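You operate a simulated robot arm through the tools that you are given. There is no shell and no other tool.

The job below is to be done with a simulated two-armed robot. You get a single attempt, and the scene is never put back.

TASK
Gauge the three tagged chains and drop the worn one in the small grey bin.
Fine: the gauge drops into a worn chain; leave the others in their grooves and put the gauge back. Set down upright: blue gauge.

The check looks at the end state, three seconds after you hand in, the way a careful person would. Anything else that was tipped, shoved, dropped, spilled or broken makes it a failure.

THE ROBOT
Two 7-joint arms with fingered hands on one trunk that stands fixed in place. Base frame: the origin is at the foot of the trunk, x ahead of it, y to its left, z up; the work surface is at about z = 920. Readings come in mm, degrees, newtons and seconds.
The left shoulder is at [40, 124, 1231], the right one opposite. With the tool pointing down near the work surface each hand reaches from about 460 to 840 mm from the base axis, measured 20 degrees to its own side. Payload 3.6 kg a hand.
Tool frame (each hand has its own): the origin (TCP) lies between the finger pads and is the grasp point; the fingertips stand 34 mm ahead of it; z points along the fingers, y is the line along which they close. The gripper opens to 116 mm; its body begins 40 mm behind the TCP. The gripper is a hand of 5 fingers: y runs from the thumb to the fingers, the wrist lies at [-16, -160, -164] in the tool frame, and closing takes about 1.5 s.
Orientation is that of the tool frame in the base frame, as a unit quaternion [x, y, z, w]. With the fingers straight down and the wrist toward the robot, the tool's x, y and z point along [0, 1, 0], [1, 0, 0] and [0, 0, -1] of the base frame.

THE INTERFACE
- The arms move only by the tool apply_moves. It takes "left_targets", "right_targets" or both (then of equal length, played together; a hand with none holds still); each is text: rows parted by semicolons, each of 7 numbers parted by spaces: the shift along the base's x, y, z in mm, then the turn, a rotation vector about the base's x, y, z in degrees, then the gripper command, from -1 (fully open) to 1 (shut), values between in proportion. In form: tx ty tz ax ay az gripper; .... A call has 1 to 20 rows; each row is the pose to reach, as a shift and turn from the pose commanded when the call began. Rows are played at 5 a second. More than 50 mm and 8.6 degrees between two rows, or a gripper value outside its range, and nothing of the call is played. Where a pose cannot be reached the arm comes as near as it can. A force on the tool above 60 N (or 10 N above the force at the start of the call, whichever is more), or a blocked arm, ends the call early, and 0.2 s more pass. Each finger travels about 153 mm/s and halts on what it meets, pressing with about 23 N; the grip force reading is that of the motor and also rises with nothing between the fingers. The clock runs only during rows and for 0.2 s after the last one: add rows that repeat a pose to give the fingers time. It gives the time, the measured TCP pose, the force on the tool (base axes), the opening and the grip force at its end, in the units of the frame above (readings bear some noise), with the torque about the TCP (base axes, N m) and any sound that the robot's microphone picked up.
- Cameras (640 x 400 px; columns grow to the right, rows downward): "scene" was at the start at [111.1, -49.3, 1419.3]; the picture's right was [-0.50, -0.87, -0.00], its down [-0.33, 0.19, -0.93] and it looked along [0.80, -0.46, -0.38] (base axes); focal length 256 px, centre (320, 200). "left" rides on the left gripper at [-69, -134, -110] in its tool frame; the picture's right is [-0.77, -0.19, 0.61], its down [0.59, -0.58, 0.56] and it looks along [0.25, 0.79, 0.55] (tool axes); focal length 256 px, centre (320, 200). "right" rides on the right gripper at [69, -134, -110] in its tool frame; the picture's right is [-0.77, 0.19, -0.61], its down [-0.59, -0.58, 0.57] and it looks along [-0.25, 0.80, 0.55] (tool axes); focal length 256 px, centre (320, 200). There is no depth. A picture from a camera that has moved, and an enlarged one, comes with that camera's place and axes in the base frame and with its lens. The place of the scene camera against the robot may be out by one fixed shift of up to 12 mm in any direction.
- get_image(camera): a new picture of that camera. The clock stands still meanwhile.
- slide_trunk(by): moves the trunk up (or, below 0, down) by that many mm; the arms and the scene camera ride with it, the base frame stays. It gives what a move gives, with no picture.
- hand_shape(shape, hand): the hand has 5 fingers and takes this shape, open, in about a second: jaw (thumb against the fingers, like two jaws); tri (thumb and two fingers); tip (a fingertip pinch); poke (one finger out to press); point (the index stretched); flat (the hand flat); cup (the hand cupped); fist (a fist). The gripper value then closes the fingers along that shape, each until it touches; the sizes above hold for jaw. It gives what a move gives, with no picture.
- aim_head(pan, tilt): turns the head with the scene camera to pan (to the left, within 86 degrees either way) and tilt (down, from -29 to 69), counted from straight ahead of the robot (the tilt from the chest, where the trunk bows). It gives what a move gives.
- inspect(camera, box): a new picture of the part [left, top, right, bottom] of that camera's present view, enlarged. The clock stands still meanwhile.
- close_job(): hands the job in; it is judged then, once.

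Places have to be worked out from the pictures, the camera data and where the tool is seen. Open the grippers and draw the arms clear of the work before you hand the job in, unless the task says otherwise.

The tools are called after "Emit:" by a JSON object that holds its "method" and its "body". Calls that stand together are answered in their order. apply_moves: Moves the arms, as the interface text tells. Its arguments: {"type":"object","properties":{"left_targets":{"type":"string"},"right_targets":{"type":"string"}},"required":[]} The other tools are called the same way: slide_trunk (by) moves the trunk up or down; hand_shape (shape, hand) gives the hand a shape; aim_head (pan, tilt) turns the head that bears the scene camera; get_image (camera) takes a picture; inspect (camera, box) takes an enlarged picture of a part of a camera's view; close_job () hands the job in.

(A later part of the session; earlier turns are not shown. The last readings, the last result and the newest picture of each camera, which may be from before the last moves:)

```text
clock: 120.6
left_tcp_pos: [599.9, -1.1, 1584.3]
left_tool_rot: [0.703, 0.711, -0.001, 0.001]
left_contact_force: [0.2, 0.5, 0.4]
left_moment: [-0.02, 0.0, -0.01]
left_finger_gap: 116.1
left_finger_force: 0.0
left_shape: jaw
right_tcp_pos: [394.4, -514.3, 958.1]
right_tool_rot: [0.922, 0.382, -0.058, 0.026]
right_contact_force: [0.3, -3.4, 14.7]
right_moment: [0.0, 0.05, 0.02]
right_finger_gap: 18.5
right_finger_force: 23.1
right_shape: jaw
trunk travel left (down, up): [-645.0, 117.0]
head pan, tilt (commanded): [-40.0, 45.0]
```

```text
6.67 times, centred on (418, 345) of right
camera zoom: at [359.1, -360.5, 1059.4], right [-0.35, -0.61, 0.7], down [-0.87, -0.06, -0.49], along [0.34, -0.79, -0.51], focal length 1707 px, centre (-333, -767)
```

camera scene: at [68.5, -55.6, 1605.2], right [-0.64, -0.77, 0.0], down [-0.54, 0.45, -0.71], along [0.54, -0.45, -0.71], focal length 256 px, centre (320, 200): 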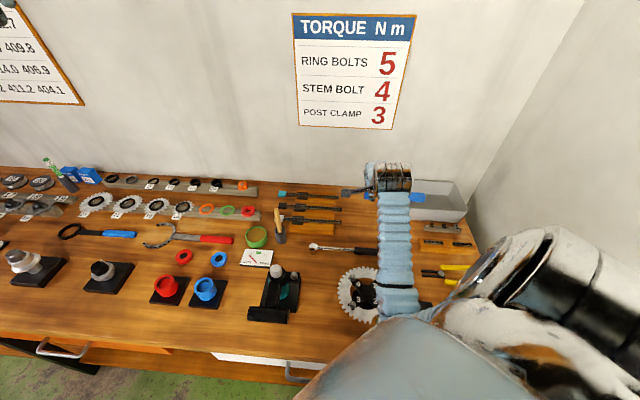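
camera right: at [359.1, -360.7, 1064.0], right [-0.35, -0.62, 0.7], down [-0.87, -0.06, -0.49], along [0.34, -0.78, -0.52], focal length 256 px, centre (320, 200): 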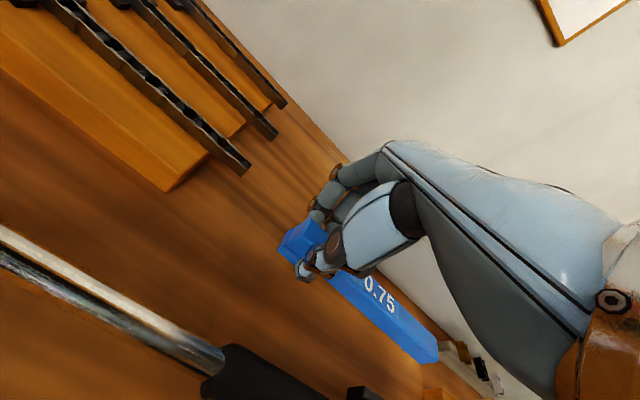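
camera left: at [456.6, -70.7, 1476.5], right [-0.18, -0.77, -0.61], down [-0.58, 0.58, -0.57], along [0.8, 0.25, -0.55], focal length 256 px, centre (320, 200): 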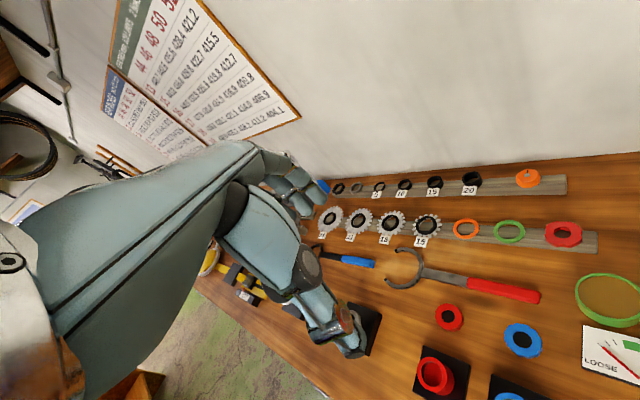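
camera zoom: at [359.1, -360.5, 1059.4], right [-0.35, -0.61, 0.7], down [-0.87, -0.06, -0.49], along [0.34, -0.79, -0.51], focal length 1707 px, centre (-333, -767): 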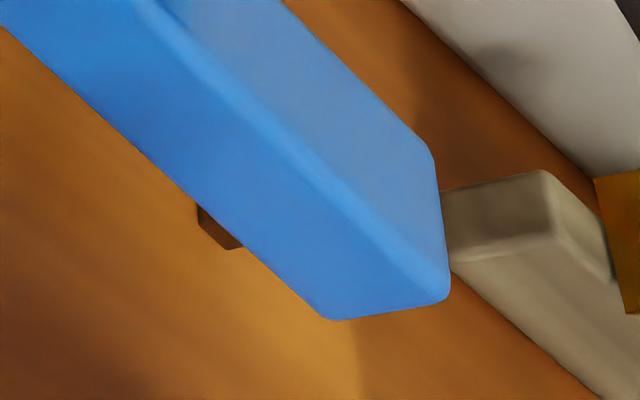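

The table has taken load (14.7 N). I'll check from the head camera whether the stud end is down too.

Emit:
{"method": "inspect", "body": {"camera": "scene", "box": [372, 212, 420, 242]}}

Emit:
{"method": "inspect", "body": {"camera": "right", "box": [384, 335, 432, 365]}}

```text
13.33 times, centred on (396, 227) of scene
camera zoom: at [67.3, -54.4, 1605.4], right [-0.64, -0.77, 0.0], down [-0.54, 0.45, -0.71], along [0.54, -0.46, -0.71], focal length 3412 px, centre (-693, -160)
```

zoom: 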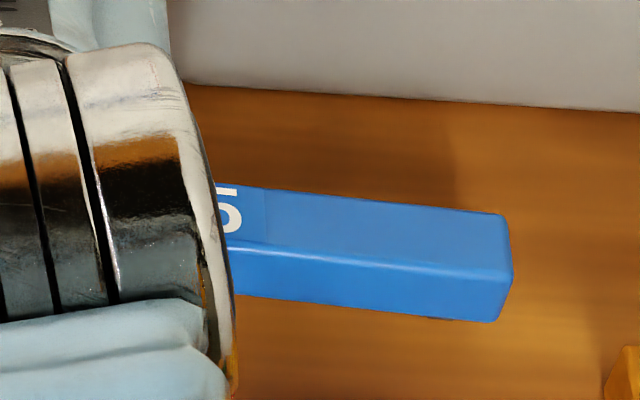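

```text
13.33 times, centred on (408, 350) of right
camera zoom: at [359.1, -360.5, 1059.4], right [-0.35, -0.61, 0.7], down [-0.87, -0.06, -0.49], along [0.34, -0.79, -0.51], focal length 3413 px, centre (-853, -1800)
```

zoom: 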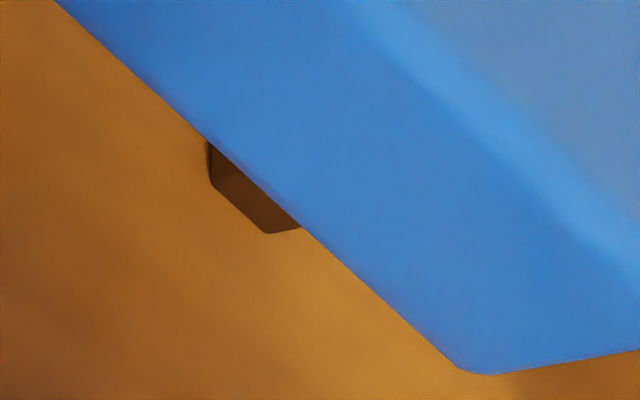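

The foot is down but the stud end is still slightly up. I'll tip the hand 1.5° to bring it down while easing 1.5 mm up, then release gently.

Emit:
{"method": "apply_moves", "body": {"right_targets": "0 0 0.8 0.5 -0.5 0 1; 0 0 1.5 1.06 -1.06 0 1; 0 0 1.5 1.06 -1.06 0 1"}}

Emit:
{"method": "inspect", "body": {"camera": "right", "box": [384, 335, 432, 365]}}

Emit:
{"method": "inspect", "body": {"camera": "right", "box": [265, 205, 361, 265]}}

```text
clock: 121.4
left_tcp_pos: [600.4, -0.0, 1585.6]
left_tool_rot: [0.703, 0.712, -0.002, 0.002]
left_contact_force: [0.5, -0.2, -0.2]
left_moment: [0.0, 0.01, 0.02]
left_finger_gap: 116.0
left_finger_force: 0.1
left_shape: jaw
right_tcp_pos: [395.5, -513.2, 959.1]
right_tool_rot: [0.922, 0.383, -0.047, 0.02]
right_contact_force: [1.3, -6.7, 14.7]
right_moment: [-0.15, 0.03, -0.01]
right_finger_gap: 18.9
right_finger_force: 23.6
right_shape: jaw
trunk travel left (down, up): [-645.0, 117.0]
head pan, tilt (commanded): [-40.0, 45.0]
```

```text
13.33 times, centred on (408, 350) of right
camera zoom: at [357.0, -362.2, 1062.0], right [-0.37, -0.63, 0.69], down [-0.86, -0.05, -0.5], along [0.35, -0.78, -0.53], focal length 3413 px, centre (-853, -1800)
```

zoom: 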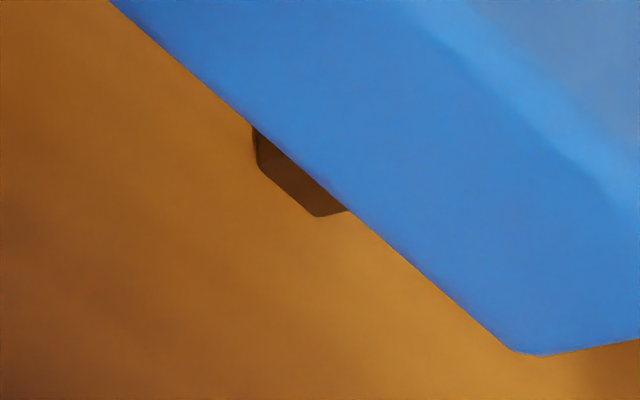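

```text
6.67 times, centred on (313, 235) of right
camera zoom: at [357.0, -362.2, 1062.0], right [-0.37, -0.63, 0.69], down [-0.86, -0.05, -0.5], along [0.35, -0.78, -0.53], focal length 1707 px, centre (367, -33)
```

zoom: 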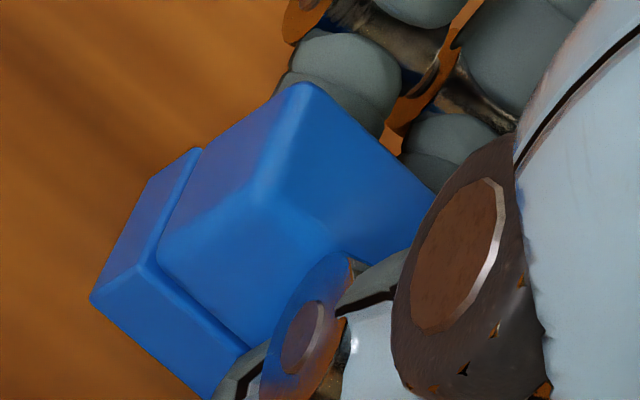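

Both foot and stud are now on the table. I'll raise 1 mm to ease the load and open the fingers to 44 mm.

Emit:
{"method": "apply_moves", "body": {"right_targets": "0 0 1 0 0 0 1; 0 0 1 0 0 0 0.75; 0 0 1 0 0 0 0.6; 0 0 1 0 0 0 0.5; 0 0 1 0 0 0 0.4; 0 0 1 0 0 0 0.3; 0 0 1 0 0 0 0.24; 0 0 1 0 0 0 0.24; 0 0 1 0 0 0 0.24"}}

Emit:
{"method": "get_image", "body": {"camera": "right"}}

Emit:
{"method": "inspect", "body": {"camera": "scene", "box": [345, 195, 441, 255]}}

```text
clock: 123.4
left_tcp_pos: [601.1, -1.7, 1585.0]
left_tool_rot: [0.702, 0.712, -0.001, 0.001]
left_contact_force: [0.5, 0.7, 0.1]
left_moment: [-0.03, 0.02, 0.01]
left_finger_gap: 115.9
left_finger_force: 0.0
left_shape: jaw
right_tcp_pos: [395.0, -513.7, 959.0]
right_tool_rot: [0.923, 0.382, -0.047, 0.018]
right_contact_force: [0.2, 0.6, -0.1]
right_moment: [0.01, 0.0, 0.0]
right_finger_gap: 43.9
right_finger_force: 0.1
right_shape: jaw
trunk travel left (down, up): [-645.0, 117.0]
head pan, tilt (commanded): [-40.0, 45.0]
```

```text
taken
camera right: at [357.2, -362.9, 1061.9], right [-0.36, -0.63, 0.69], down [-0.86, -0.05, -0.5], along [0.35, -0.77, -0.53], focal length 256 px, centre (320, 200)
```

right: 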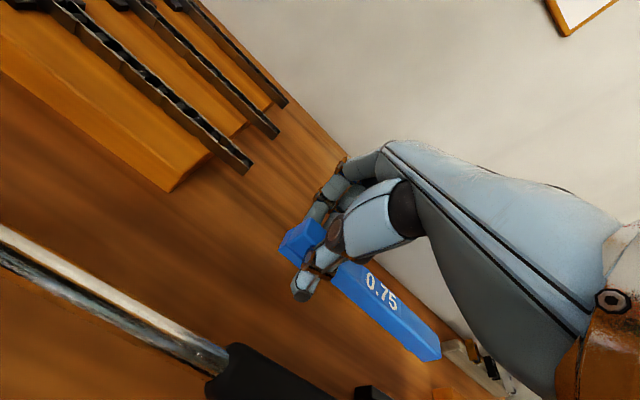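

```text
6.67 times, centred on (393, 225) of scene
camera zoom: at [68.4, -55.5, 1605.2], right [-0.64, -0.77, 0.0], down [-0.54, 0.45, -0.71], along [0.54, -0.45, -0.71], focal length 1706 px, centre (-167, 33)
```

zoom: 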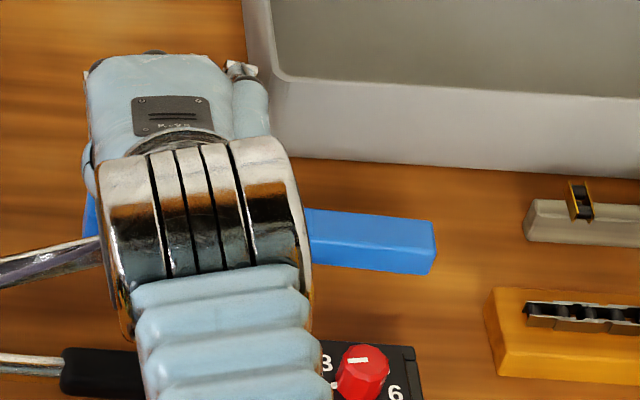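

Released and standing. I'll rise straight up and check its final position.

Emit:
{"method": "apply_moves", "body": {"right_targets": "0 0 8 0 0 0 0.2; 0 0 20 0 0 0 0.2; 0 0 40 0 0 0 0.2; 0 0 65 0 0 0 0.2; 0 0 90 0 0 0 0.2; 0 0 115 0 0 0 0.2; 0 0 130 0 0 0 0.2; 0 0 130 0 0 0 0.2"}}

Emit:
{"method": "get_image", "body": {"camera": "right"}}

Emit:
{"method": "inspect", "body": {"camera": "scene", "box": [345, 180, 457, 250]}}

```text
clock: 125.2
left_tcp_pos: [601.5, -1.1, 1584.0]
left_tool_rot: [0.703, 0.711, 0.0, 0.0]
left_contact_force: [-0.2, -0.3, 0.1]
left_moment: [-0.05, 0.0, 0.01]
left_finger_gap: 115.8
left_finger_force: 0.1
left_shape: jaw
right_tcp_pos: [394.7, -512.3, 1090.0]
right_tool_rot: [0.923, 0.383, -0.047, 0.018]
right_contact_force: [0.6, 0.0, 0.3]
right_moment: [-0.01, -0.02, 0.01]
right_finger_gap: 46.2
right_finger_force: 0.0
right_shape: jaw
trunk travel left (down, up): [-645.0, 117.0]
head pan, tilt (commanded): [-40.0, 45.0]
```

```text
taken
camera right: at [358.0, -361.4, 1193.3], right [-0.36, -0.63, 0.69], down [-0.86, -0.05, -0.5], along [0.35, -0.77, -0.53], focal length 256 px, centre (320, 200)
```

right: 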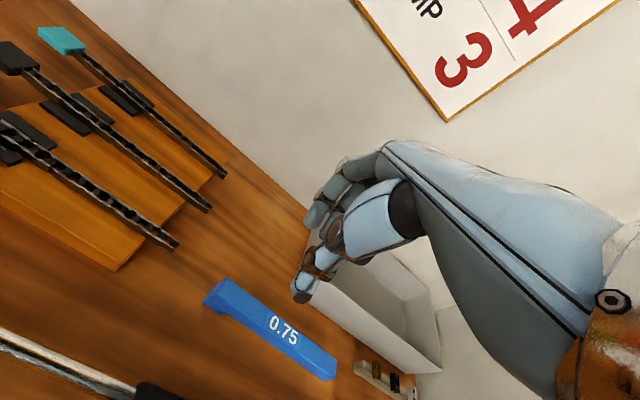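

```text
5.71 times, centred on (401, 215) of scene
camera zoom: at [68.4, -55.5, 1605.2], right [-0.64, -0.77, 0.0], down [-0.54, 0.45, -0.71], along [0.54, -0.45, -0.71], focal length 1462 px, centre (-143, 114)
```

zoom: 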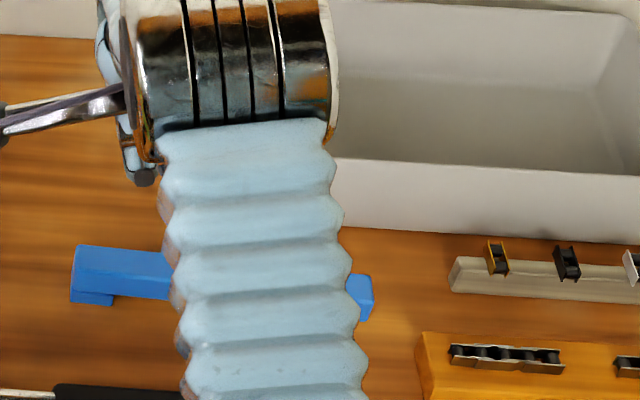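

The gauge stands upright within a few millimetres of where it was. Next I'll fetch the worn teal chain: rise, straighten the hand, and move above its middle (a≈95, b≈770), clear of the pads.

Emit:
{"method": "apply_moves", "body": {"right_targets": "10 1 10 0.3 -0.3 0 0.1; 28 4 20 0.7 -0.7 0 0.1; 46 7 30 1.1 -1.1 0 0.1; 64 10 35 1.5 -1.6 0 0.2; 82 13 35 1.9 -2 0 0.3; 100 16 35 2.3 -2.4 0 0.4; 118 19 35 2.7 -2.8 0 0.45; 136 22 35 3 -3.2 0 0.45; 154 25 35 3.3 -3.5 0 0.45; 172 28 35 3.6 -3.8 0 0.45; 190 31 35 3.8 -4 0 0.45; 206 33 35 3.97 -4.19 -0.1 0.45; 217 35 35 3.97 -4.19 -0.1 0.45; 217 35 35 3.97 -4.19 -0.1 0.45"}}

Emit:
{"method": "get_image", "body": {"camera": "right"}}

Emit:
{"method": "get_image", "body": {"camera": "scene"}}

```text
clock: 128.2
left_tcp_pos: [601.6, -1.6, 1584.5]
left_tool_rot: [0.703, 0.711, 0.0, 0.002]
left_contact_force: [0.3, 0.5, 1.2]
left_moment: [0.02, 0.0, -0.02]
left_finger_gap: 115.7
left_finger_force: 0.0
left_shape: jaw
right_tcp_pos: [611.4, -480.3, 1123.5]
right_tool_rot: [0.924, 0.382, 0.0, 0.001]
right_contact_force: [-0.4, 0.5, 0.0]
right_moment: [0.02, 0.04, -0.02]
right_finger_gap: 32.2
right_finger_force: 0.1
right_shape: jaw
trunk travel left (down, up): [-645.0, 117.0]
head pan, tilt (commanded): [-40.0, 45.0]
```

```text
taken
camera right: at [566.4, -335.8, 1233.6], right [-0.41, -0.67, 0.61], down [-0.82, -0.01, -0.57], along [0.39, -0.74, -0.55], focal length 256 px, centre (320, 200)
```

right: 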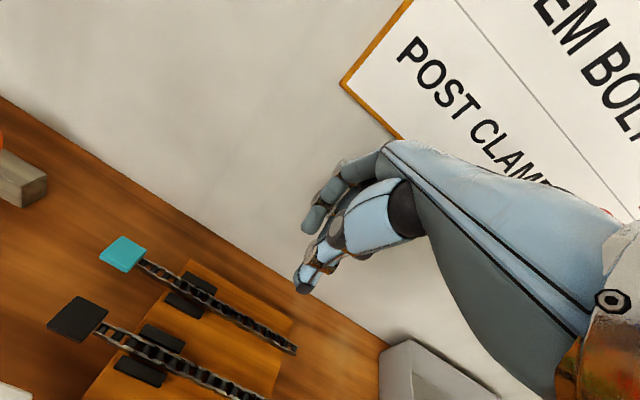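

```text
taken
camera scene: at [68.4, -55.7, 1605.2], right [-0.64, -0.77, 0.0], down [-0.54, 0.45, -0.71], along [0.54, -0.45, -0.71], focal length 256 px, centre (320, 200)
```

scene: 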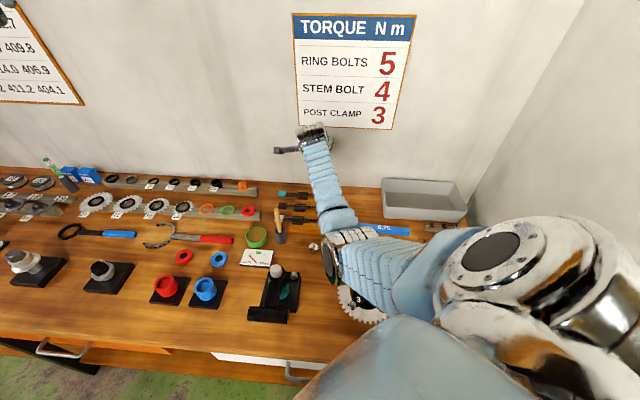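

I'll measure the teal chain's line relative to the tool from the hand camera.

Emit:
{"method": "inspect", "body": {"camera": "right", "box": [95, 230, 191, 290]}}

Emit:
{"method": "inspect", "body": {"camera": "right", "box": [215, 300, 311, 360]}}

```text
6.67 times, centred on (143, 260) of right
camera zoom: at [566.4, -335.8, 1233.6], right [-0.41, -0.67, 0.61], down [-0.82, -0.01, -0.57], along [0.39, -0.74, -0.55], focal length 1707 px, centre (1500, -200)
```

zoom: 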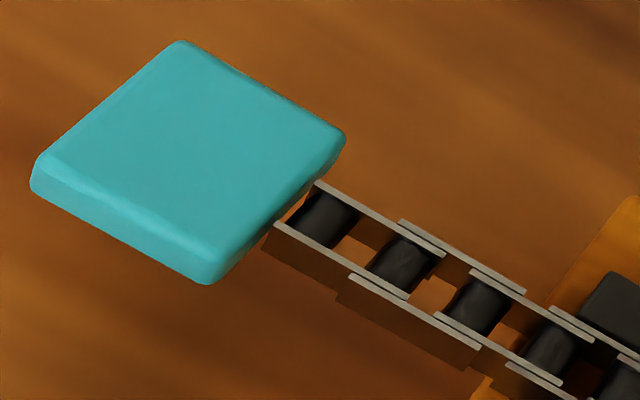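

```text
6.67 times, centred on (263, 330) of right
camera zoom: at [566.4, -335.8, 1233.6], right [-0.41, -0.67, 0.61], down [-0.82, -0.01, -0.57], along [0.39, -0.74, -0.55], focal length 1707 px, centre (700, -667)
```

zoom: 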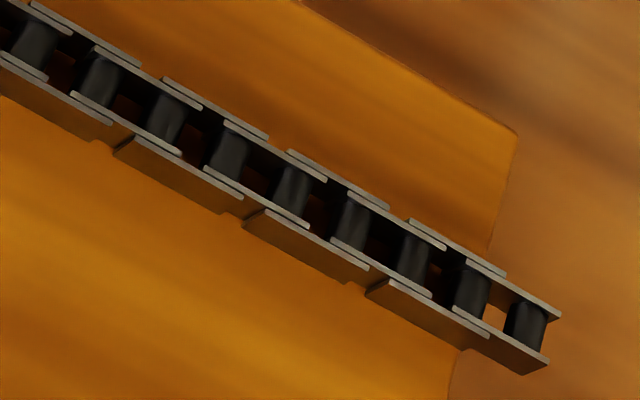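

The chain lies right under the tool (x from -91 to +108, y≈-0.5). I'll descend with a 32 mm opening so the fingertips straddle it just above the block.

Emit:
{"method": "apply_moves", "body": {"right_targets": "-0.3 0.3 -20 0 0 0 0.45; -0.3 0.3 -45 0 0 0 0.45; -0.3 0.3 -70 0 0 0 0.45; -0.3 0.3 -95 0 0 0 0.45; -0.3 0.3 -115 0 0 0 0.45; -0.3 0.3 -128 0 0 0 0.45; -0.3 0.3 -128 0 0 0 0.45"}}

Emit:
{"method": "get_image", "body": {"camera": "right"}}

Emit:
{"method": "inspect", "body": {"camera": "scene", "box": [270, 165, 366, 225]}}

```text
clock: 129.8
left_tcp_pos: [601.4, -1.0, 1584.3]
left_tool_rot: [0.703, 0.711, -0.001, 0.0]
left_contact_force: [0.5, 0.0, 1.1]
left_moment: [0.01, 0.01, 0.01]
left_finger_gap: 116.0
left_finger_force: 0.1
left_shape: jaw
right_tcp_pos: [613.5, -478.1, 996.6]
right_tool_rot: [0.924, 0.381, 0.0, 0.001]
right_contact_force: [-1.0, 0.2, 0.1]
right_moment: [0.0, 0.04, 0.02]
right_finger_gap: 32.3
right_finger_force: 0.1
right_shape: jaw
trunk travel left (down, up): [-645.0, 117.0]
head pan, tilt (commanded): [-40.0, 45.0]
```

```text
taken
camera right: at [568.0, -334.1, 1106.2], right [-0.41, -0.67, 0.61], down [-0.82, -0.01, -0.57], along [0.39, -0.74, -0.55], focal length 256 px, centre (320, 200)
```

right: 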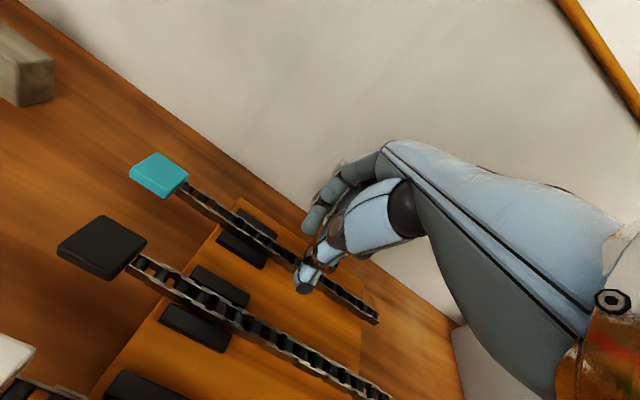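

```text
6.67 times, centred on (318, 195) of scene
camera zoom: at [68.6, -55.6, 1605.2], right [-0.64, -0.77, 0.0], down [-0.54, 0.45, -0.71], along [0.54, -0.45, -0.71], focal length 1706 px, centre (333, 233)
```

zoom: 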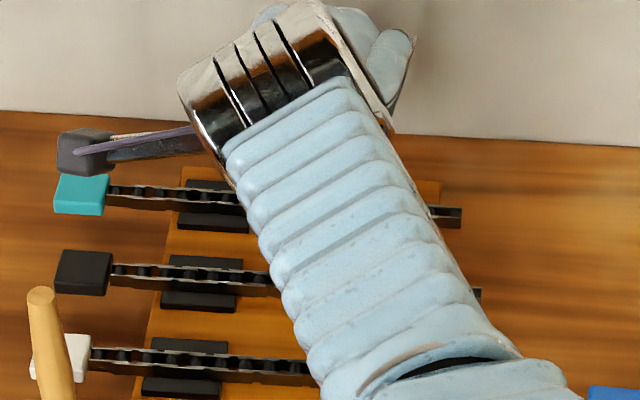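

I'll check the straddle closely before the last 18 mm.

Emit:
{"method": "inspect", "body": {"camera": "right", "box": [265, 195, 393, 275]}}

Emit:
{"method": "inspect", "body": {"camera": "right", "box": [270, 240, 366, 300]}}

```text
5.00 times, centred on (329, 235) of right
camera zoom: at [568.0, -334.1, 1106.2], right [-0.41, -0.67, 0.61], down [-0.82, -0.01, -0.57], along [0.39, -0.74, -0.55], focal length 1280 px, centre (275, 25)
```

zoom: 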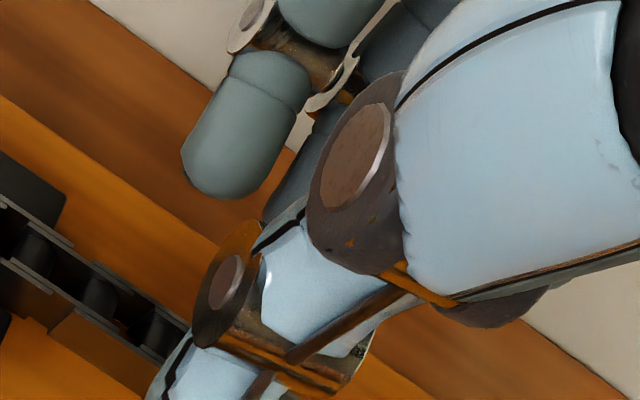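

```text
6.67 times, centred on (318, 270) of right
camera zoom: at [568.0, -334.1, 1106.2], right [-0.41, -0.67, 0.61], down [-0.82, -0.01, -0.57], along [0.39, -0.74, -0.55], focal length 1707 px, centre (333, -267)
```

zoom: 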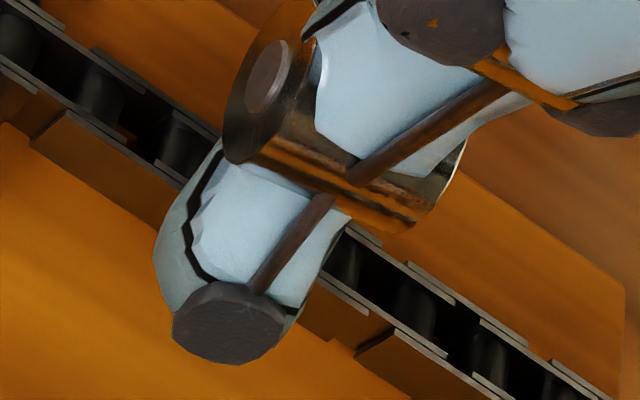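

The thumb is in front and the fingers behind the chain. I'll descend the remaining 18 mm.

Emit:
{"method": "apply_moves", "body": {"right_targets": "0 0 -6 0 0 0 0.45; 0 0 -11 0 0 0 0.45; 0 0 -15 0 0 0 0.45; 0 0 -17.5 0 0 0 0.45; 0 0 -17.5 0 0 0 0.45"}}

Emit:
{"method": "inspect", "body": {"camera": "right", "box": [270, 225, 366, 285]}}

```text
clock: 131.0
left_tcp_pos: [601.2, -1.4, 1584.3]
left_tool_rot: [0.702, 0.712, -0.001, 0.0]
left_contact_force: [0.5, 0.6, 0.6]
left_moment: [-0.03, 0.01, 0.02]
left_finger_gap: 115.9
left_finger_force: 0.0
left_shape: jaw
right_tcp_pos: [612.7, -477.4, 979.2]
right_tool_rot: [0.924, 0.382, 0.0, 0.001]
right_contact_force: [-0.8, 0.3, 0.3]
right_moment: [-0.01, -0.04, -0.04]
right_finger_gap: 32.2
right_finger_force: 0.0
right_shape: jaw
trunk travel left (down, up): [-645.0, 117.0]
head pan, tilt (commanded): [-40.0, 45.0]
```

```text
6.67 times, centred on (318, 255) of right
camera zoom: at [567.0, -334.4, 1089.2], right [-0.41, -0.67, 0.61], down [-0.82, -0.01, -0.57], along [0.39, -0.74, -0.55], focal length 1707 px, centre (333, -167)
```

zoom: 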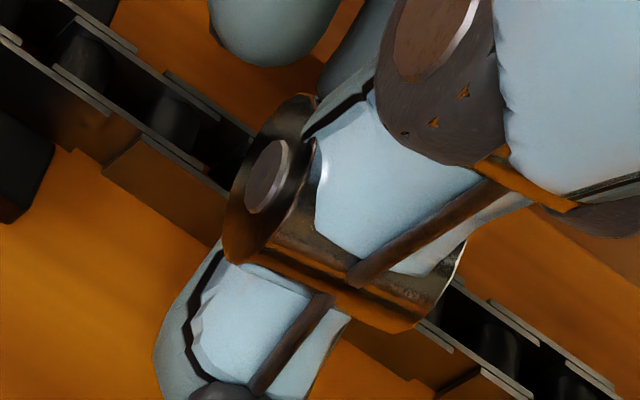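

No contact yet. I'll go 1.5 mm lower and close on the chain.

Emit:
{"method": "apply_moves", "body": {"right_targets": "0 0 -1.5 0 0 0 0.45; 0 0 -1.5 0 0 0 0.6; 0 0 -1.5 0 0 0 0.75; 0 0 -1.5 0 0 0 0.9; 0 0 -1.5 0 0 0 1; 0 0 -1.5 0 0 0 1; 0 0 -1.5 0 0 0 1; 0 0 -1.5 0 0 0 1"}}

Emit:
{"method": "inspect", "body": {"camera": "right", "box": [270, 225, 366, 285]}}

```text
clock: 132.8
left_tcp_pos: [601.4, -1.9, 1584.5]
left_tool_rot: [0.703, 0.711, 0.0, 0.0]
left_contact_force: [-1.2, -0.6, 0.8]
left_moment: [0.0, 0.05, 0.03]
left_finger_gap: 115.9
left_finger_force: 0.0
left_shape: jaw
right_tcp_pos: [612.7, -478.8, 977.7]
right_tool_rot: [0.924, 0.381, 0.001, 0.001]
right_contact_force: [0.1, -1.3, 4.4]
right_moment: [-0.09, 0.04, 0.05]
right_finger_gap: 8.1
right_finger_force: 22.9
right_shape: jaw
trunk travel left (down, up): [-645.0, 117.0]
head pan, tilt (commanded): [-40.0, 45.0]
```

```text
6.67 times, centred on (318, 255) of right
camera zoom: at [567.2, -334.8, 1087.9], right [-0.41, -0.67, 0.61], down [-0.82, -0.01, -0.57], along [0.39, -0.74, -0.55], focal length 1707 px, centre (333, -167)
```

zoom: 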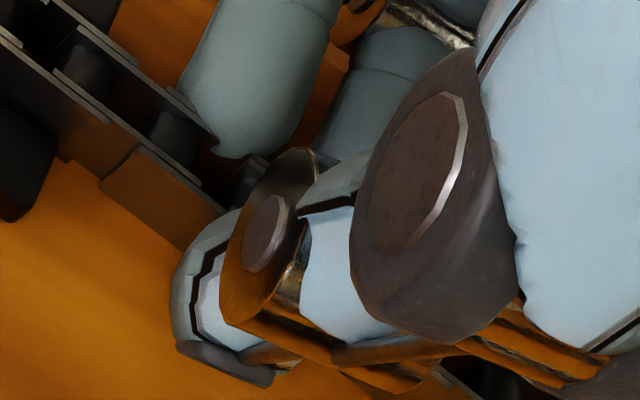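

Gripped (gap 8.1 mm ≈ chain width). I'll lift slowly and verify the chain comes along without disturbing the others.

Emit:
{"method": "apply_moves", "body": {"right_targets": "0 0 3 0 0 0 1; 0 0 8 0 0 0 1; 0 0 15 0 0 0 1; 0 0 25 0 0 0 1; 0 0 40 0 0 0 1; 0 0 40 0 0 0 1"}}

Emit:
{"method": "get_image", "body": {"camera": "right"}}

Emit:
{"method": "inspect", "body": {"camera": "scene", "box": [262, 155, 374, 225]}}

```text
clock: 134.2
left_tcp_pos: [603.0, -2.4, 1584.4]
left_tool_rot: [0.703, 0.711, -0.001, -0.001]
left_contact_force: [0.2, -1.1, 0.1]
left_moment: [-0.02, -0.03, -0.04]
left_finger_gap: 115.9
left_finger_force: 0.0
left_shape: jaw
right_tcp_pos: [612.4, -478.9, 1018.2]
right_tool_rot: [0.924, 0.382, 0.001, 0.001]
right_contact_force: [-0.1, -0.5, -1.0]
right_moment: [0.02, 0.03, -0.01]
right_finger_gap: 7.9
right_finger_force: 23.2
right_shape: jaw
trunk travel left (down, up): [-645.0, 117.0]
head pan, tilt (commanded): [-40.0, 45.0]
```

```text
taken
camera right: at [567.2, -335.4, 1127.7], right [-0.41, -0.68, 0.61], down [-0.82, -0.01, -0.57], along [0.39, -0.74, -0.55], focal length 256 px, centre (320, 200)
```

right: 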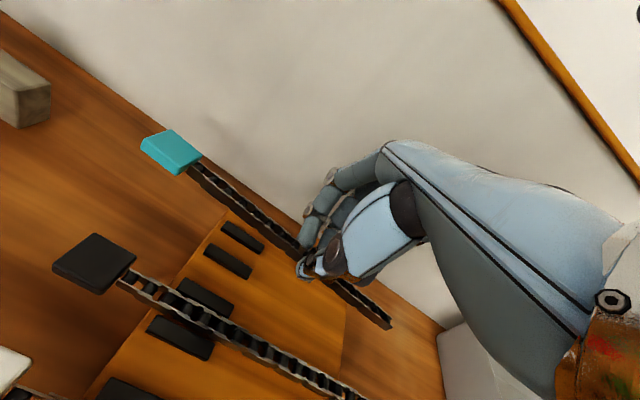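

```text
5.71 times, centred on (318, 190) of scene
camera zoom: at [68.9, -56.0, 1605.2], right [-0.64, -0.77, 0.0], down [-0.54, 0.45, -0.71], along [0.54, -0.45, -0.71], focal length 1462 px, centre (331, 257)
```

zoom: 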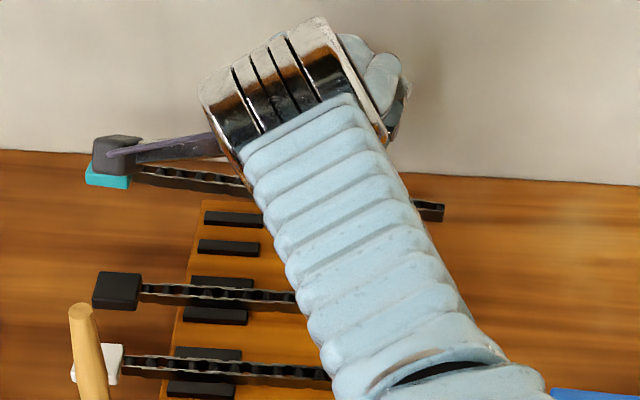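

The teal chain came up level and clean; its groove is empty and the others are untouched. I'll raise it and carry it toward the bin in two stages, turning about 22° so it fits diagonally.

Emit:
{"method": "apply_moves", "body": {"right_targets": "0 0 20 0 0 0 1; 0 0 45 0 0 0 1; 0 0 70 0 0 0 1; -8 -8 90 0 0 0 1; -22 -21 92 0 0 -1 1; -38 -36 92 0 0 -2 1; -54 -52 92 0 0 -3 1; -70 -67 92 0 0 -4.5 1; -86 -83 92 0 0 -6 1; -102 -98 92 0 0 -7.5 1; -118 -114 92 0 0 -9 1; -134 -129 92 0 0 -10.5 1; -150 -145 92 0 0 -12 1; -150 -145 92 0 0 -12 1"}}

Emit:
{"method": "get_image", "body": {"camera": "scene"}}

```text
clock: 137.2
left_tcp_pos: [601.2, -2.4, 1584.7]
left_tool_rot: [0.703, 0.711, -0.001, 0.0]
left_contact_force: [0.6, 0.8, -0.1]
left_moment: [-0.01, 0.0, 0.0]
left_finger_gap: 116.0
left_finger_force: 0.1
left_shape: jaw
right_tcp_pos: [462.2, -622.9, 1109.0]
right_tool_rot: [0.959, 0.283, 0.001, 0.001]
right_contact_force: [-0.3, -0.3, 0.3]
right_moment: [0.0, 0.02, -0.02]
right_finger_gap: 7.8
right_finger_force: 23.1
right_shape: jaw
trunk travel left (down, up): [-645.0, 117.0]
head pan, tilt (commanded): [-40.0, 45.0]
```

```text
taken
camera scene: at [69.1, -55.7, 1605.2], right [-0.64, -0.77, 0.0], down [-0.54, 0.45, -0.71], along [0.54, -0.45, -0.71], focal length 256 px, centre (320, 200)
```

scene: 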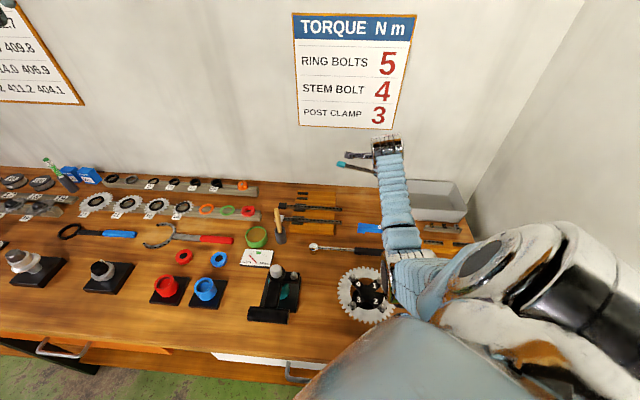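

Good. Second stage: on to above the bin, finishing the turn.

Emit:
{"method": "apply_moves", "body": {"right_targets": "-14 -13.5 0 0 0 -1 1; -28 -27 0 0 0 -2 1; -42 -41 0 0 0 -3 1; -56 -54 0 0 0 -4 1; -70 -68 0 0 0 -5 1; -84 -81 0 0 0 -6 1; -98 -95 0 0 0 -7 1; -112 -109 0 0 0 -8 1; -126 -122 0 0 0 -9 1; -140 -135.7 0 0 0 -10 1; -140 -135.7 0 0 0 -10 1"}}

Emit:
{"method": "aim_head", "body": {"pan": -62, "tilt": 42}}

Emit:
{"method": "get_image", "body": {"camera": "scene"}}

Emit:
{"method": "get_image", "body": {"camera": "right"}}

```text
clock: 139.6
left_tcp_pos: [602.6, -1.9, 1585.6]
left_tool_rot: [0.703, 0.711, -0.002, 0.0]
left_contact_force: [0.4, 0.6, 0.5]
left_moment: [-0.03, 0.01, 0.0]
left_finger_gap: 115.9
left_finger_force: 0.0
left_shape: jaw
right_tcp_pos: [321.5, -760.9, 1109.2]
right_tool_rot: [0.98, 0.199, 0.0, 0.0]
right_contact_force: [-0.1, -0.1, -0.1]
right_moment: [0.01, 0.0, -0.02]
right_finger_gap: 8.0
right_finger_force: 22.9
right_shape: jaw
trunk travel left (down, up): [-645.0, 117.0]
head pan, tilt (commanded): [-40.0, 45.0]
```

```text
clock: 140.4
left_tcp_pos: [600.9, -2.3, 1584.8]
left_tool_rot: [0.703, 0.711, -0.002, 0.0]
left_contact_force: [0.5, -0.4, -1.5]
left_moment: [-0.01, 0.03, 0.03]
left_finger_gap: 116.0
left_finger_force: 0.0
left_shape: jaw
right_tcp_pos: [321.8, -759.9, 1108.8]
right_tool_rot: [0.98, 0.199, 0.0, 0.001]
right_contact_force: [-0.2, 0.4, -0.9]
right_moment: [-0.01, 0.0, -0.03]
right_finger_gap: 8.0
right_finger_force: 23.1
right_shape: jaw
trunk travel left (down, up): [-645.0, 117.0]
head pan, tilt (commanded): [-62.0, 42.0]
```

```text
taken
camera scene: at [45.7, -77.7, 1609.5], right [-0.88, -0.47, 0.0], down [-0.32, 0.59, -0.74], along [0.35, -0.66, -0.67], focal length 256 px, centre (320, 200)
```

scene: 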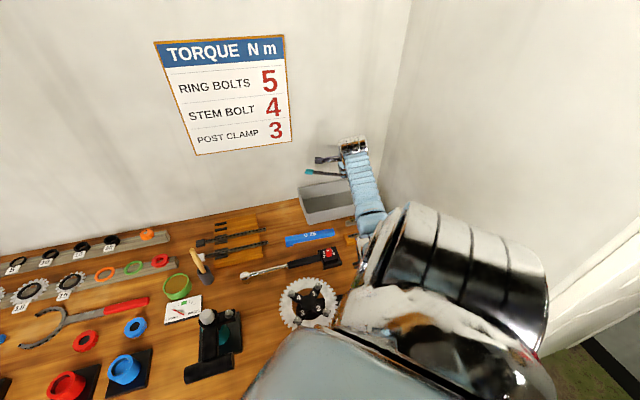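

```text
taken
camera right: at [333.9, -609.2, 1218.8], right [-0.64, -0.47, 0.61], down [-0.77, 0.3, -0.57], along [0.08, -0.83, -0.55], focal length 256 px, centre (320, 200)
```

right: 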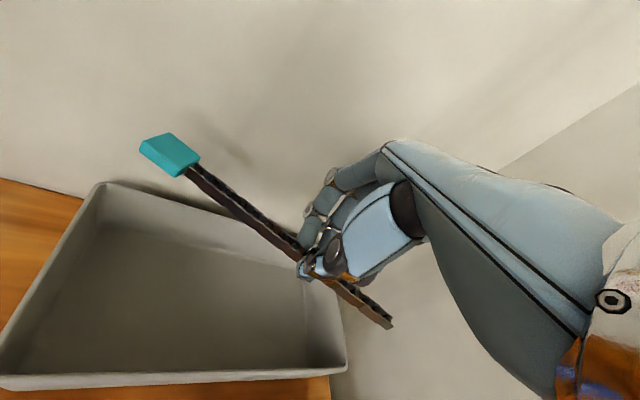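

The chain is centred over the bin, turned to lie diagonally. I'll lower it in, watching for any block.

Emit:
{"method": "apply_moves", "body": {"right_targets": "0 0 -15 0 0 0 1; 0 0 -35 0 0 0 1; 0 0 -55 0 0 0 1; 0 0 -75 0 0 0 1; 0 0 -90 0 0 0 1; 0 0 -100 0 0 0 1; 0 0 -100 0 0 0 1"}}

Emit:
{"method": "get_image", "body": {"camera": "right"}}

Emit:
{"method": "inspect", "body": {"camera": "scene", "box": [270, 120, 430, 220]}}

```text
clock: 142.0
left_tcp_pos: [601.7, -1.4, 1584.3]
left_tool_rot: [0.702, 0.712, -0.001, 0.001]
left_contact_force: [0.6, 0.8, -0.1]
left_moment: [0.03, -0.04, 0.01]
left_finger_gap: 116.2
left_finger_force: 0.1
left_shape: jaw
right_tcp_pos: [322.2, -758.5, 1009.2]
right_tool_rot: [0.98, 0.199, 0.0, 0.0]
right_contact_force: [0.2, -1.1, -0.5]
right_moment: [-0.05, 0.01, -0.04]
right_finger_gap: 7.1
right_finger_force: 23.3
right_shape: jaw
trunk travel left (down, up): [-645.0, 117.0]
head pan, tilt (commanded): [-62.0, 42.0]
```

```text
taken
camera right: at [334.5, -608.6, 1118.7], right [-0.64, -0.47, 0.61], down [-0.77, 0.3, -0.57], along [0.08, -0.83, -0.55], focal length 256 px, centre (320, 200)
```

right: 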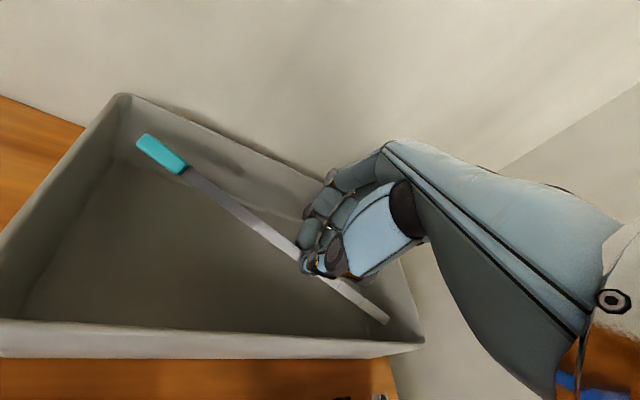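

```text
4.00 times, centred on (350, 170) of scene
camera zoom: at [45.6, -77.7, 1609.5], right [-0.88, -0.47, 0.0], down [-0.31, 0.59, -0.74], along [0.35, -0.66, -0.67], focal length 1024 px, centre (200, 320)
```

zoom: 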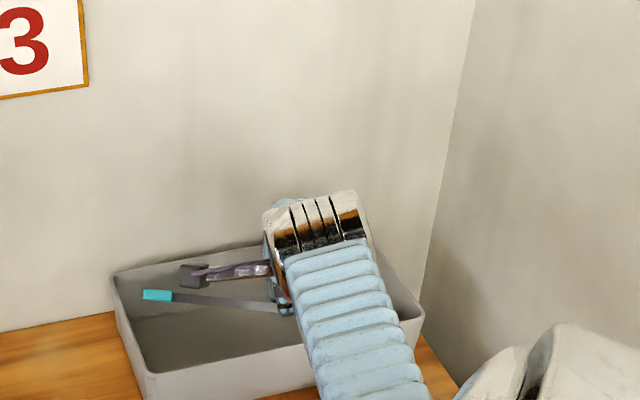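

The chain has rolled in the grip so the tag hangs on edge, but it is still held and inside the bin walls. I'll lower further until it's just above the floor.

Emit:
{"method": "apply_moves", "body": {"right_targets": "0 0 -8 0 0 0 1; 0 0 -16 0 0 0 1; 0 0 -24 0 0 0 1; 0 0 -30 0 0 0 1; 0 0 -30 0 0 0 1"}}

Emit:
{"method": "get_image", "body": {"camera": "right"}}

```text
clock: 143.2
left_tcp_pos: [600.7, -2.8, 1584.8]
left_tool_rot: [0.703, 0.711, -0.002, 0.001]
left_contact_force: [0.6, -0.1, -0.5]
left_moment: [0.03, -0.03, -0.01]
left_finger_gap: 115.8
left_finger_force: 0.0
left_shape: jaw
right_tcp_pos: [322.1, -759.8, 979.0]
right_tool_rot: [0.98, 0.199, 0.0, 0.0]
right_contact_force: [0.8, 0.3, -1.2]
right_moment: [-0.05, -0.01, -0.03]
right_finger_gap: 7.1
right_finger_force: 23.1
right_shape: jaw
trunk travel left (down, up): [-645.0, 117.0]
head pan, tilt (commanded): [-62.0, 42.0]
```

```text
taken
camera right: at [334.4, -608.6, 1088.5], right [-0.64, -0.47, 0.61], down [-0.77, 0.3, -0.57], along [0.08, -0.83, -0.55], focal length 256 px, centre (320, 200)
```

right: 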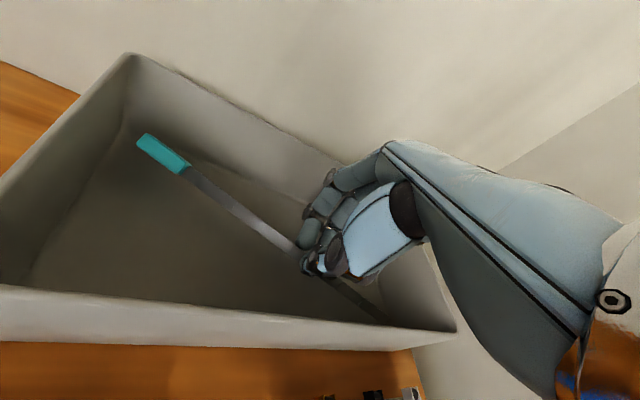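

Well inside. I'll go 8 mm lower and open the fingers.

Emit:
{"method": "apply_moves", "body": {"right_targets": "0 0 -4 0 0 0 1; 0 0 -8 0 0 0 1; 0 0 -8 0 0 0 1; 0 0 -8 0 0 0 0.85; 0 0 -8 0 0 0 0.7; 0 0 -8 0 0 0 0.55; 0 0 -8 0 0 0 0.45; 0 0 -8 0 0 0 0.4; 0 0 -8 0 0 0 0.4; 0 0 -8 0 0 0 0.4"}}

Emit:
{"method": "get_image", "body": {"camera": "right"}}

```text
clock: 145.4
left_tcp_pos: [601.5, -2.1, 1583.9]
left_tool_rot: [0.703, 0.712, -0.001, 0.0]
left_contact_force: [-0.4, 0.1, -0.2]
left_moment: [0.01, 0.02, 0.01]
left_finger_gap: 116.0
left_finger_force: 0.0
left_shape: jaw
right_tcp_pos: [322.1, -759.1, 971.1]
right_tool_rot: [0.98, 0.199, 0.0, 0.001]
right_contact_force: [0.2, 1.1, -0.8]
right_moment: [0.0, 0.0, 0.05]
right_finger_gap: 34.6
right_finger_force: 0.0
right_shape: jaw
trunk travel left (down, up): [-645.0, 117.0]
head pan, tilt (commanded): [-62.0, 42.0]
```

```text
taken
camera right: at [334.9, -608.6, 1081.0], right [-0.64, -0.47, 0.61], down [-0.77, 0.3, -0.57], along [0.08, -0.83, -0.55], focal length 256 px, centre (320, 200)
```

right: 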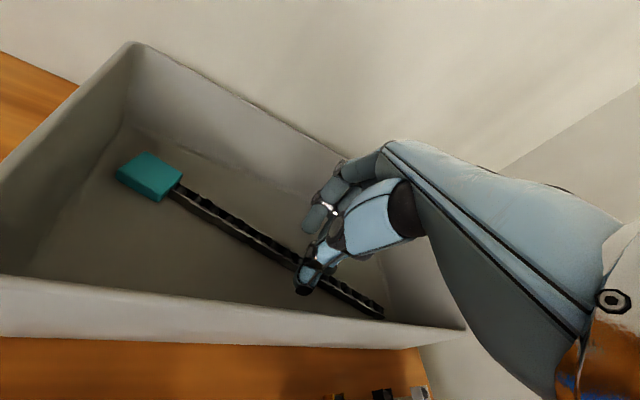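

The chain lies flat on the bin floor. I'll rise straight up out of the bin.

Emit:
{"method": "apply_moves", "body": {"right_targets": "0 0 10 0 0 0 0.4; 0 0 30 0 0 0 0.4; 0 0 55 0 0 0 0.4; 0 0 80 0 0 0 0.4; 0 0 105 0 0 0 0.4; 0 0 130 0 0 0 0.4; 0 0 155 0 0 0 0.3; 0 0 180 0 0 0 0.2; 0 0 180 0 0 0 0.2"}}

Emit:
{"method": "get_image", "body": {"camera": "right"}}

Emit:
{"method": "get_image", "body": {"camera": "scene"}}

```text
clock: 147.4
left_tcp_pos: [601.5, -1.4, 1583.8]
left_tool_rot: [0.703, 0.711, 0.0, 0.0]
left_contact_force: [-0.2, -0.3, -0.5]
left_moment: [-0.01, -0.02, 0.03]
left_finger_gap: 115.7
left_finger_force: 0.1
left_shape: jaw
right_tcp_pos: [320.7, -759.9, 1150.8]
right_tool_rot: [0.98, 0.199, 0.0, 0.001]
right_contact_force: [1.3, 0.8, -0.5]
right_moment: [-0.01, 0.02, 0.0]
right_finger_gap: 46.2
right_finger_force: 0.1
right_shape: jaw
trunk travel left (down, up): [-645.0, 117.0]
head pan, tilt (commanded): [-62.0, 42.0]
```

```text
taken
camera right: at [332.9, -608.9, 1260.7], right [-0.64, -0.47, 0.61], down [-0.77, 0.3, -0.57], along [0.08, -0.83, -0.55], focal length 256 px, centre (320, 200)
```

right: 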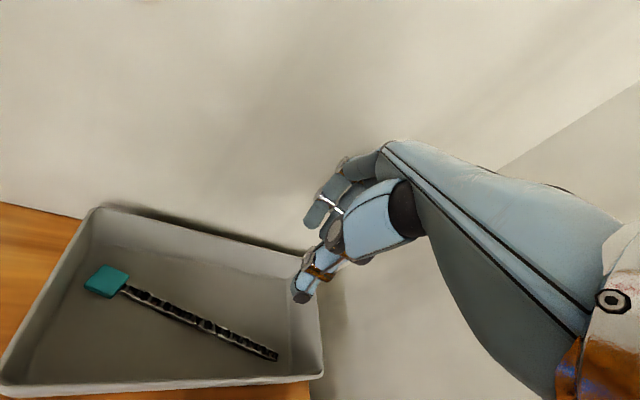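

```text
taken
camera scene: at [45.6, -77.8, 1609.5], right [-0.88, -0.47, 0.0], down [-0.31, 0.59, -0.74], along [0.35, -0.66, -0.67], focal length 256 px, centre (320, 200)
```

scene: 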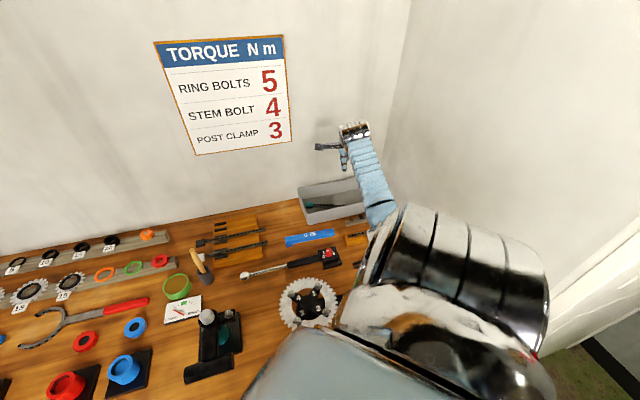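

The chain is in the bin. Now I'll draw the right arm back, clear of the work, toward the middle at a safe height.

Emit:
{"method": "apply_moves", "body": {"right_targets": "4 18 10 0 0 1 0; 8 40 20 0 0 2.5 -0.2; 14 64 30 0 0 4 -0.4; 20 90 45 0 0 6 -0.6; 28 116 60 0 0 8 -0.8; 36 142 75 0 0 10 -1; 46 168 88 0 0 12 -1; 56 194 98 0 0 14 -1; 68 222 108 0 0 16 -1; 80 250 115 0 0 18 -1; 92 278 120 0 0 20 -1; 102 304 120 0 0 22 -1; 110 325 120 0 0 22 -1; 110 325 120 0 0 22 -1"}}

Emit:
{"method": "aim_head", "body": {"pan": -45, "tilt": 45}}

Emit:
{"method": "get_image", "body": {"camera": "scene"}}

Emit:
{"method": "get_image", "body": {"camera": "right"}}

```text
clock: 150.4
left_tcp_pos: [599.9, -1.3, 1585.1]
left_tool_rot: [0.703, 0.712, 0.0, 0.001]
left_contact_force: [-0.5, -0.7, 0.5]
left_moment: [0.0, 0.0, -0.02]
left_finger_gap: 116.0
left_finger_force: 0.0
left_shape: jaw
right_tcp_pos: [432.4, -434.5, 1270.3]
right_tool_rot: [0.924, 0.382, 0.0, 0.0]
right_contact_force: [-1.2, -0.2, -0.4]
right_moment: [0.01, 0.0, -0.02]
right_finger_gap: 116.2
right_finger_force: 0.0
right_shape: jaw
trunk travel left (down, up): [-645.0, 117.0]
head pan, tilt (commanded): [-62.0, 42.0]
```

```text
clock: 151.2
left_tcp_pos: [601.1, -1.2, 1584.5]
left_tool_rot: [0.703, 0.712, -0.001, 0.001]
left_contact_force: [0.1, -1.0, -0.2]
left_moment: [0.0, 0.04, 0.02]
left_finger_gap: 115.7
left_finger_force: 0.0
left_shape: jaw
right_tcp_pos: [432.5, -433.7, 1269.3]
right_tool_rot: [0.924, 0.382, 0.001, 0.001]
right_contact_force: [0.3, 0.9, 0.7]
right_moment: [0.0, 0.04, 0.03]
right_finger_gap: 115.7
right_finger_force: 0.1
right_shape: jaw
trunk travel left (down, up): [-645.0, 117.0]
head pan, tilt (commanded): [-45.0, 45.0]
```

```text
taken
camera scene: at [63.7, -60.8, 1605.2], right [-0.71, -0.71, 0.0], down [-0.5, 0.5, -0.71], along [0.5, -0.5, -0.71], focal length 256 px, centre (320, 200)
```

scene: 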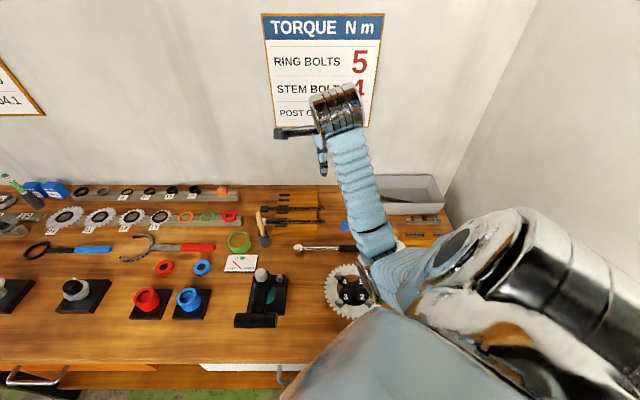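

```text
taken
camera right: at [387.7, -290.7, 1380.3], right [-0.41, -0.67, 0.61], down [-0.82, -0.01, -0.57], along [0.39, -0.74, -0.55], focal length 256 px, centre (320, 200)
```

right: 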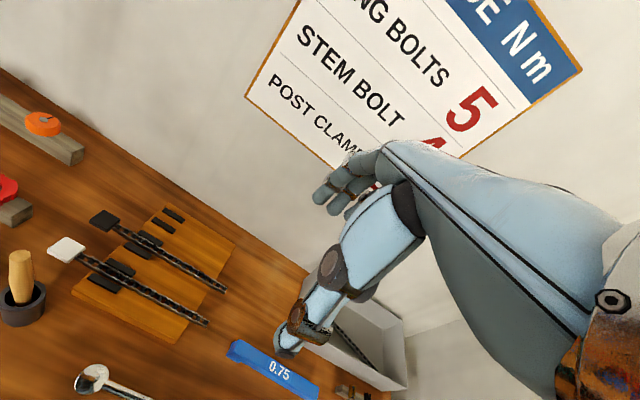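

I'll draw the hand a bit further back and then inspect the final state of gauge, chains and bin.

Emit:
{"method": "apply_moves", "body": {"right_targets": "-10 15 10 0 0 0 -1; -20 30 20 0 0 0 -1; -35 50 30 0 0 0 -1; -50 70 40 0 0 0 -1; -65 90 50 0 0 0 -1; -80 110 60 0 0 0 -1; -80 110 60 0 0 0 -1"}}

Emit:
{"method": "get_image", "body": {"camera": "scene"}}

Emit:
{"method": "get_image", "body": {"camera": "right"}}

```text
clock: 152.8
left_tcp_pos: [601.3, -2.0, 1585.4]
left_tool_rot: [0.702, 0.712, -0.001, 0.0]
left_contact_force: [-0.5, 0.8, 0.1]
left_moment: [0.0, 0.01, 0.03]
left_finger_gap: 116.1
left_finger_force: 0.1
left_shape: jaw
right_tcp_pos: [394.4, -341.7, 1328.2]
right_tool_rot: [0.924, 0.382, 0.0, 0.0]
right_contact_force: [-0.5, 0.0, -0.9]
right_moment: [-0.02, -0.04, -0.02]
right_finger_gap: 116.2
right_finger_force: 0.1
right_shape: jaw
right hand out of reach, approached as far as the arm can: row 4, 5, 6, 7
trunk travel left (down, up): [-645.0, 117.0]
head pan, tilt (commanded): [-45.0, 45.0]
```

```text
taken
camera scene: at [64.0, -60.6, 1605.2], right [-0.71, -0.71, 0.0], down [-0.5, 0.5, -0.71], along [0.5, -0.5, -0.71], focal length 256 px, centre (320, 200)
```

scene: 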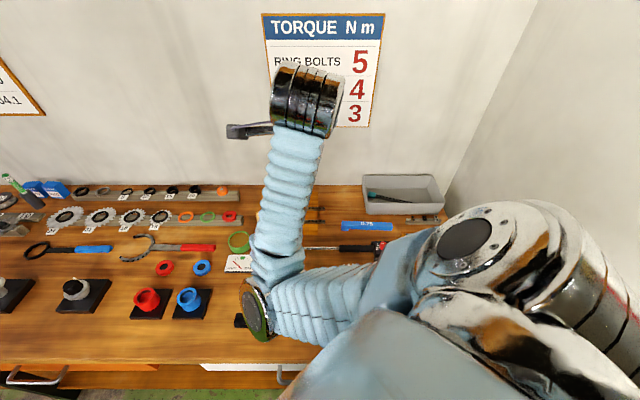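

```text
taken
camera right: at [349.9, -198.4, 1437.4], right [-0.41, -0.67, 0.61], down [-0.82, -0.01, -0.57], along [0.39, -0.74, -0.55], focal length 256 px, centre (320, 200)
```

right: 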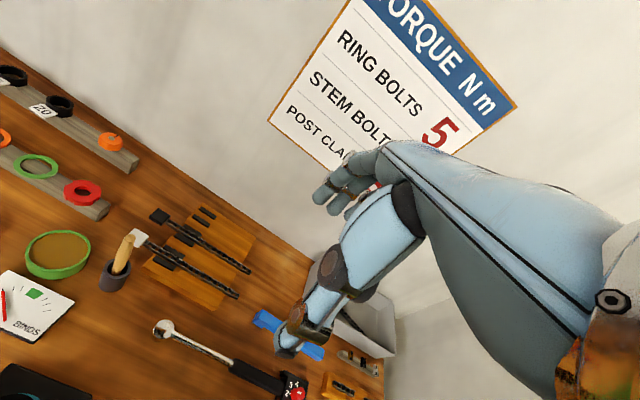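

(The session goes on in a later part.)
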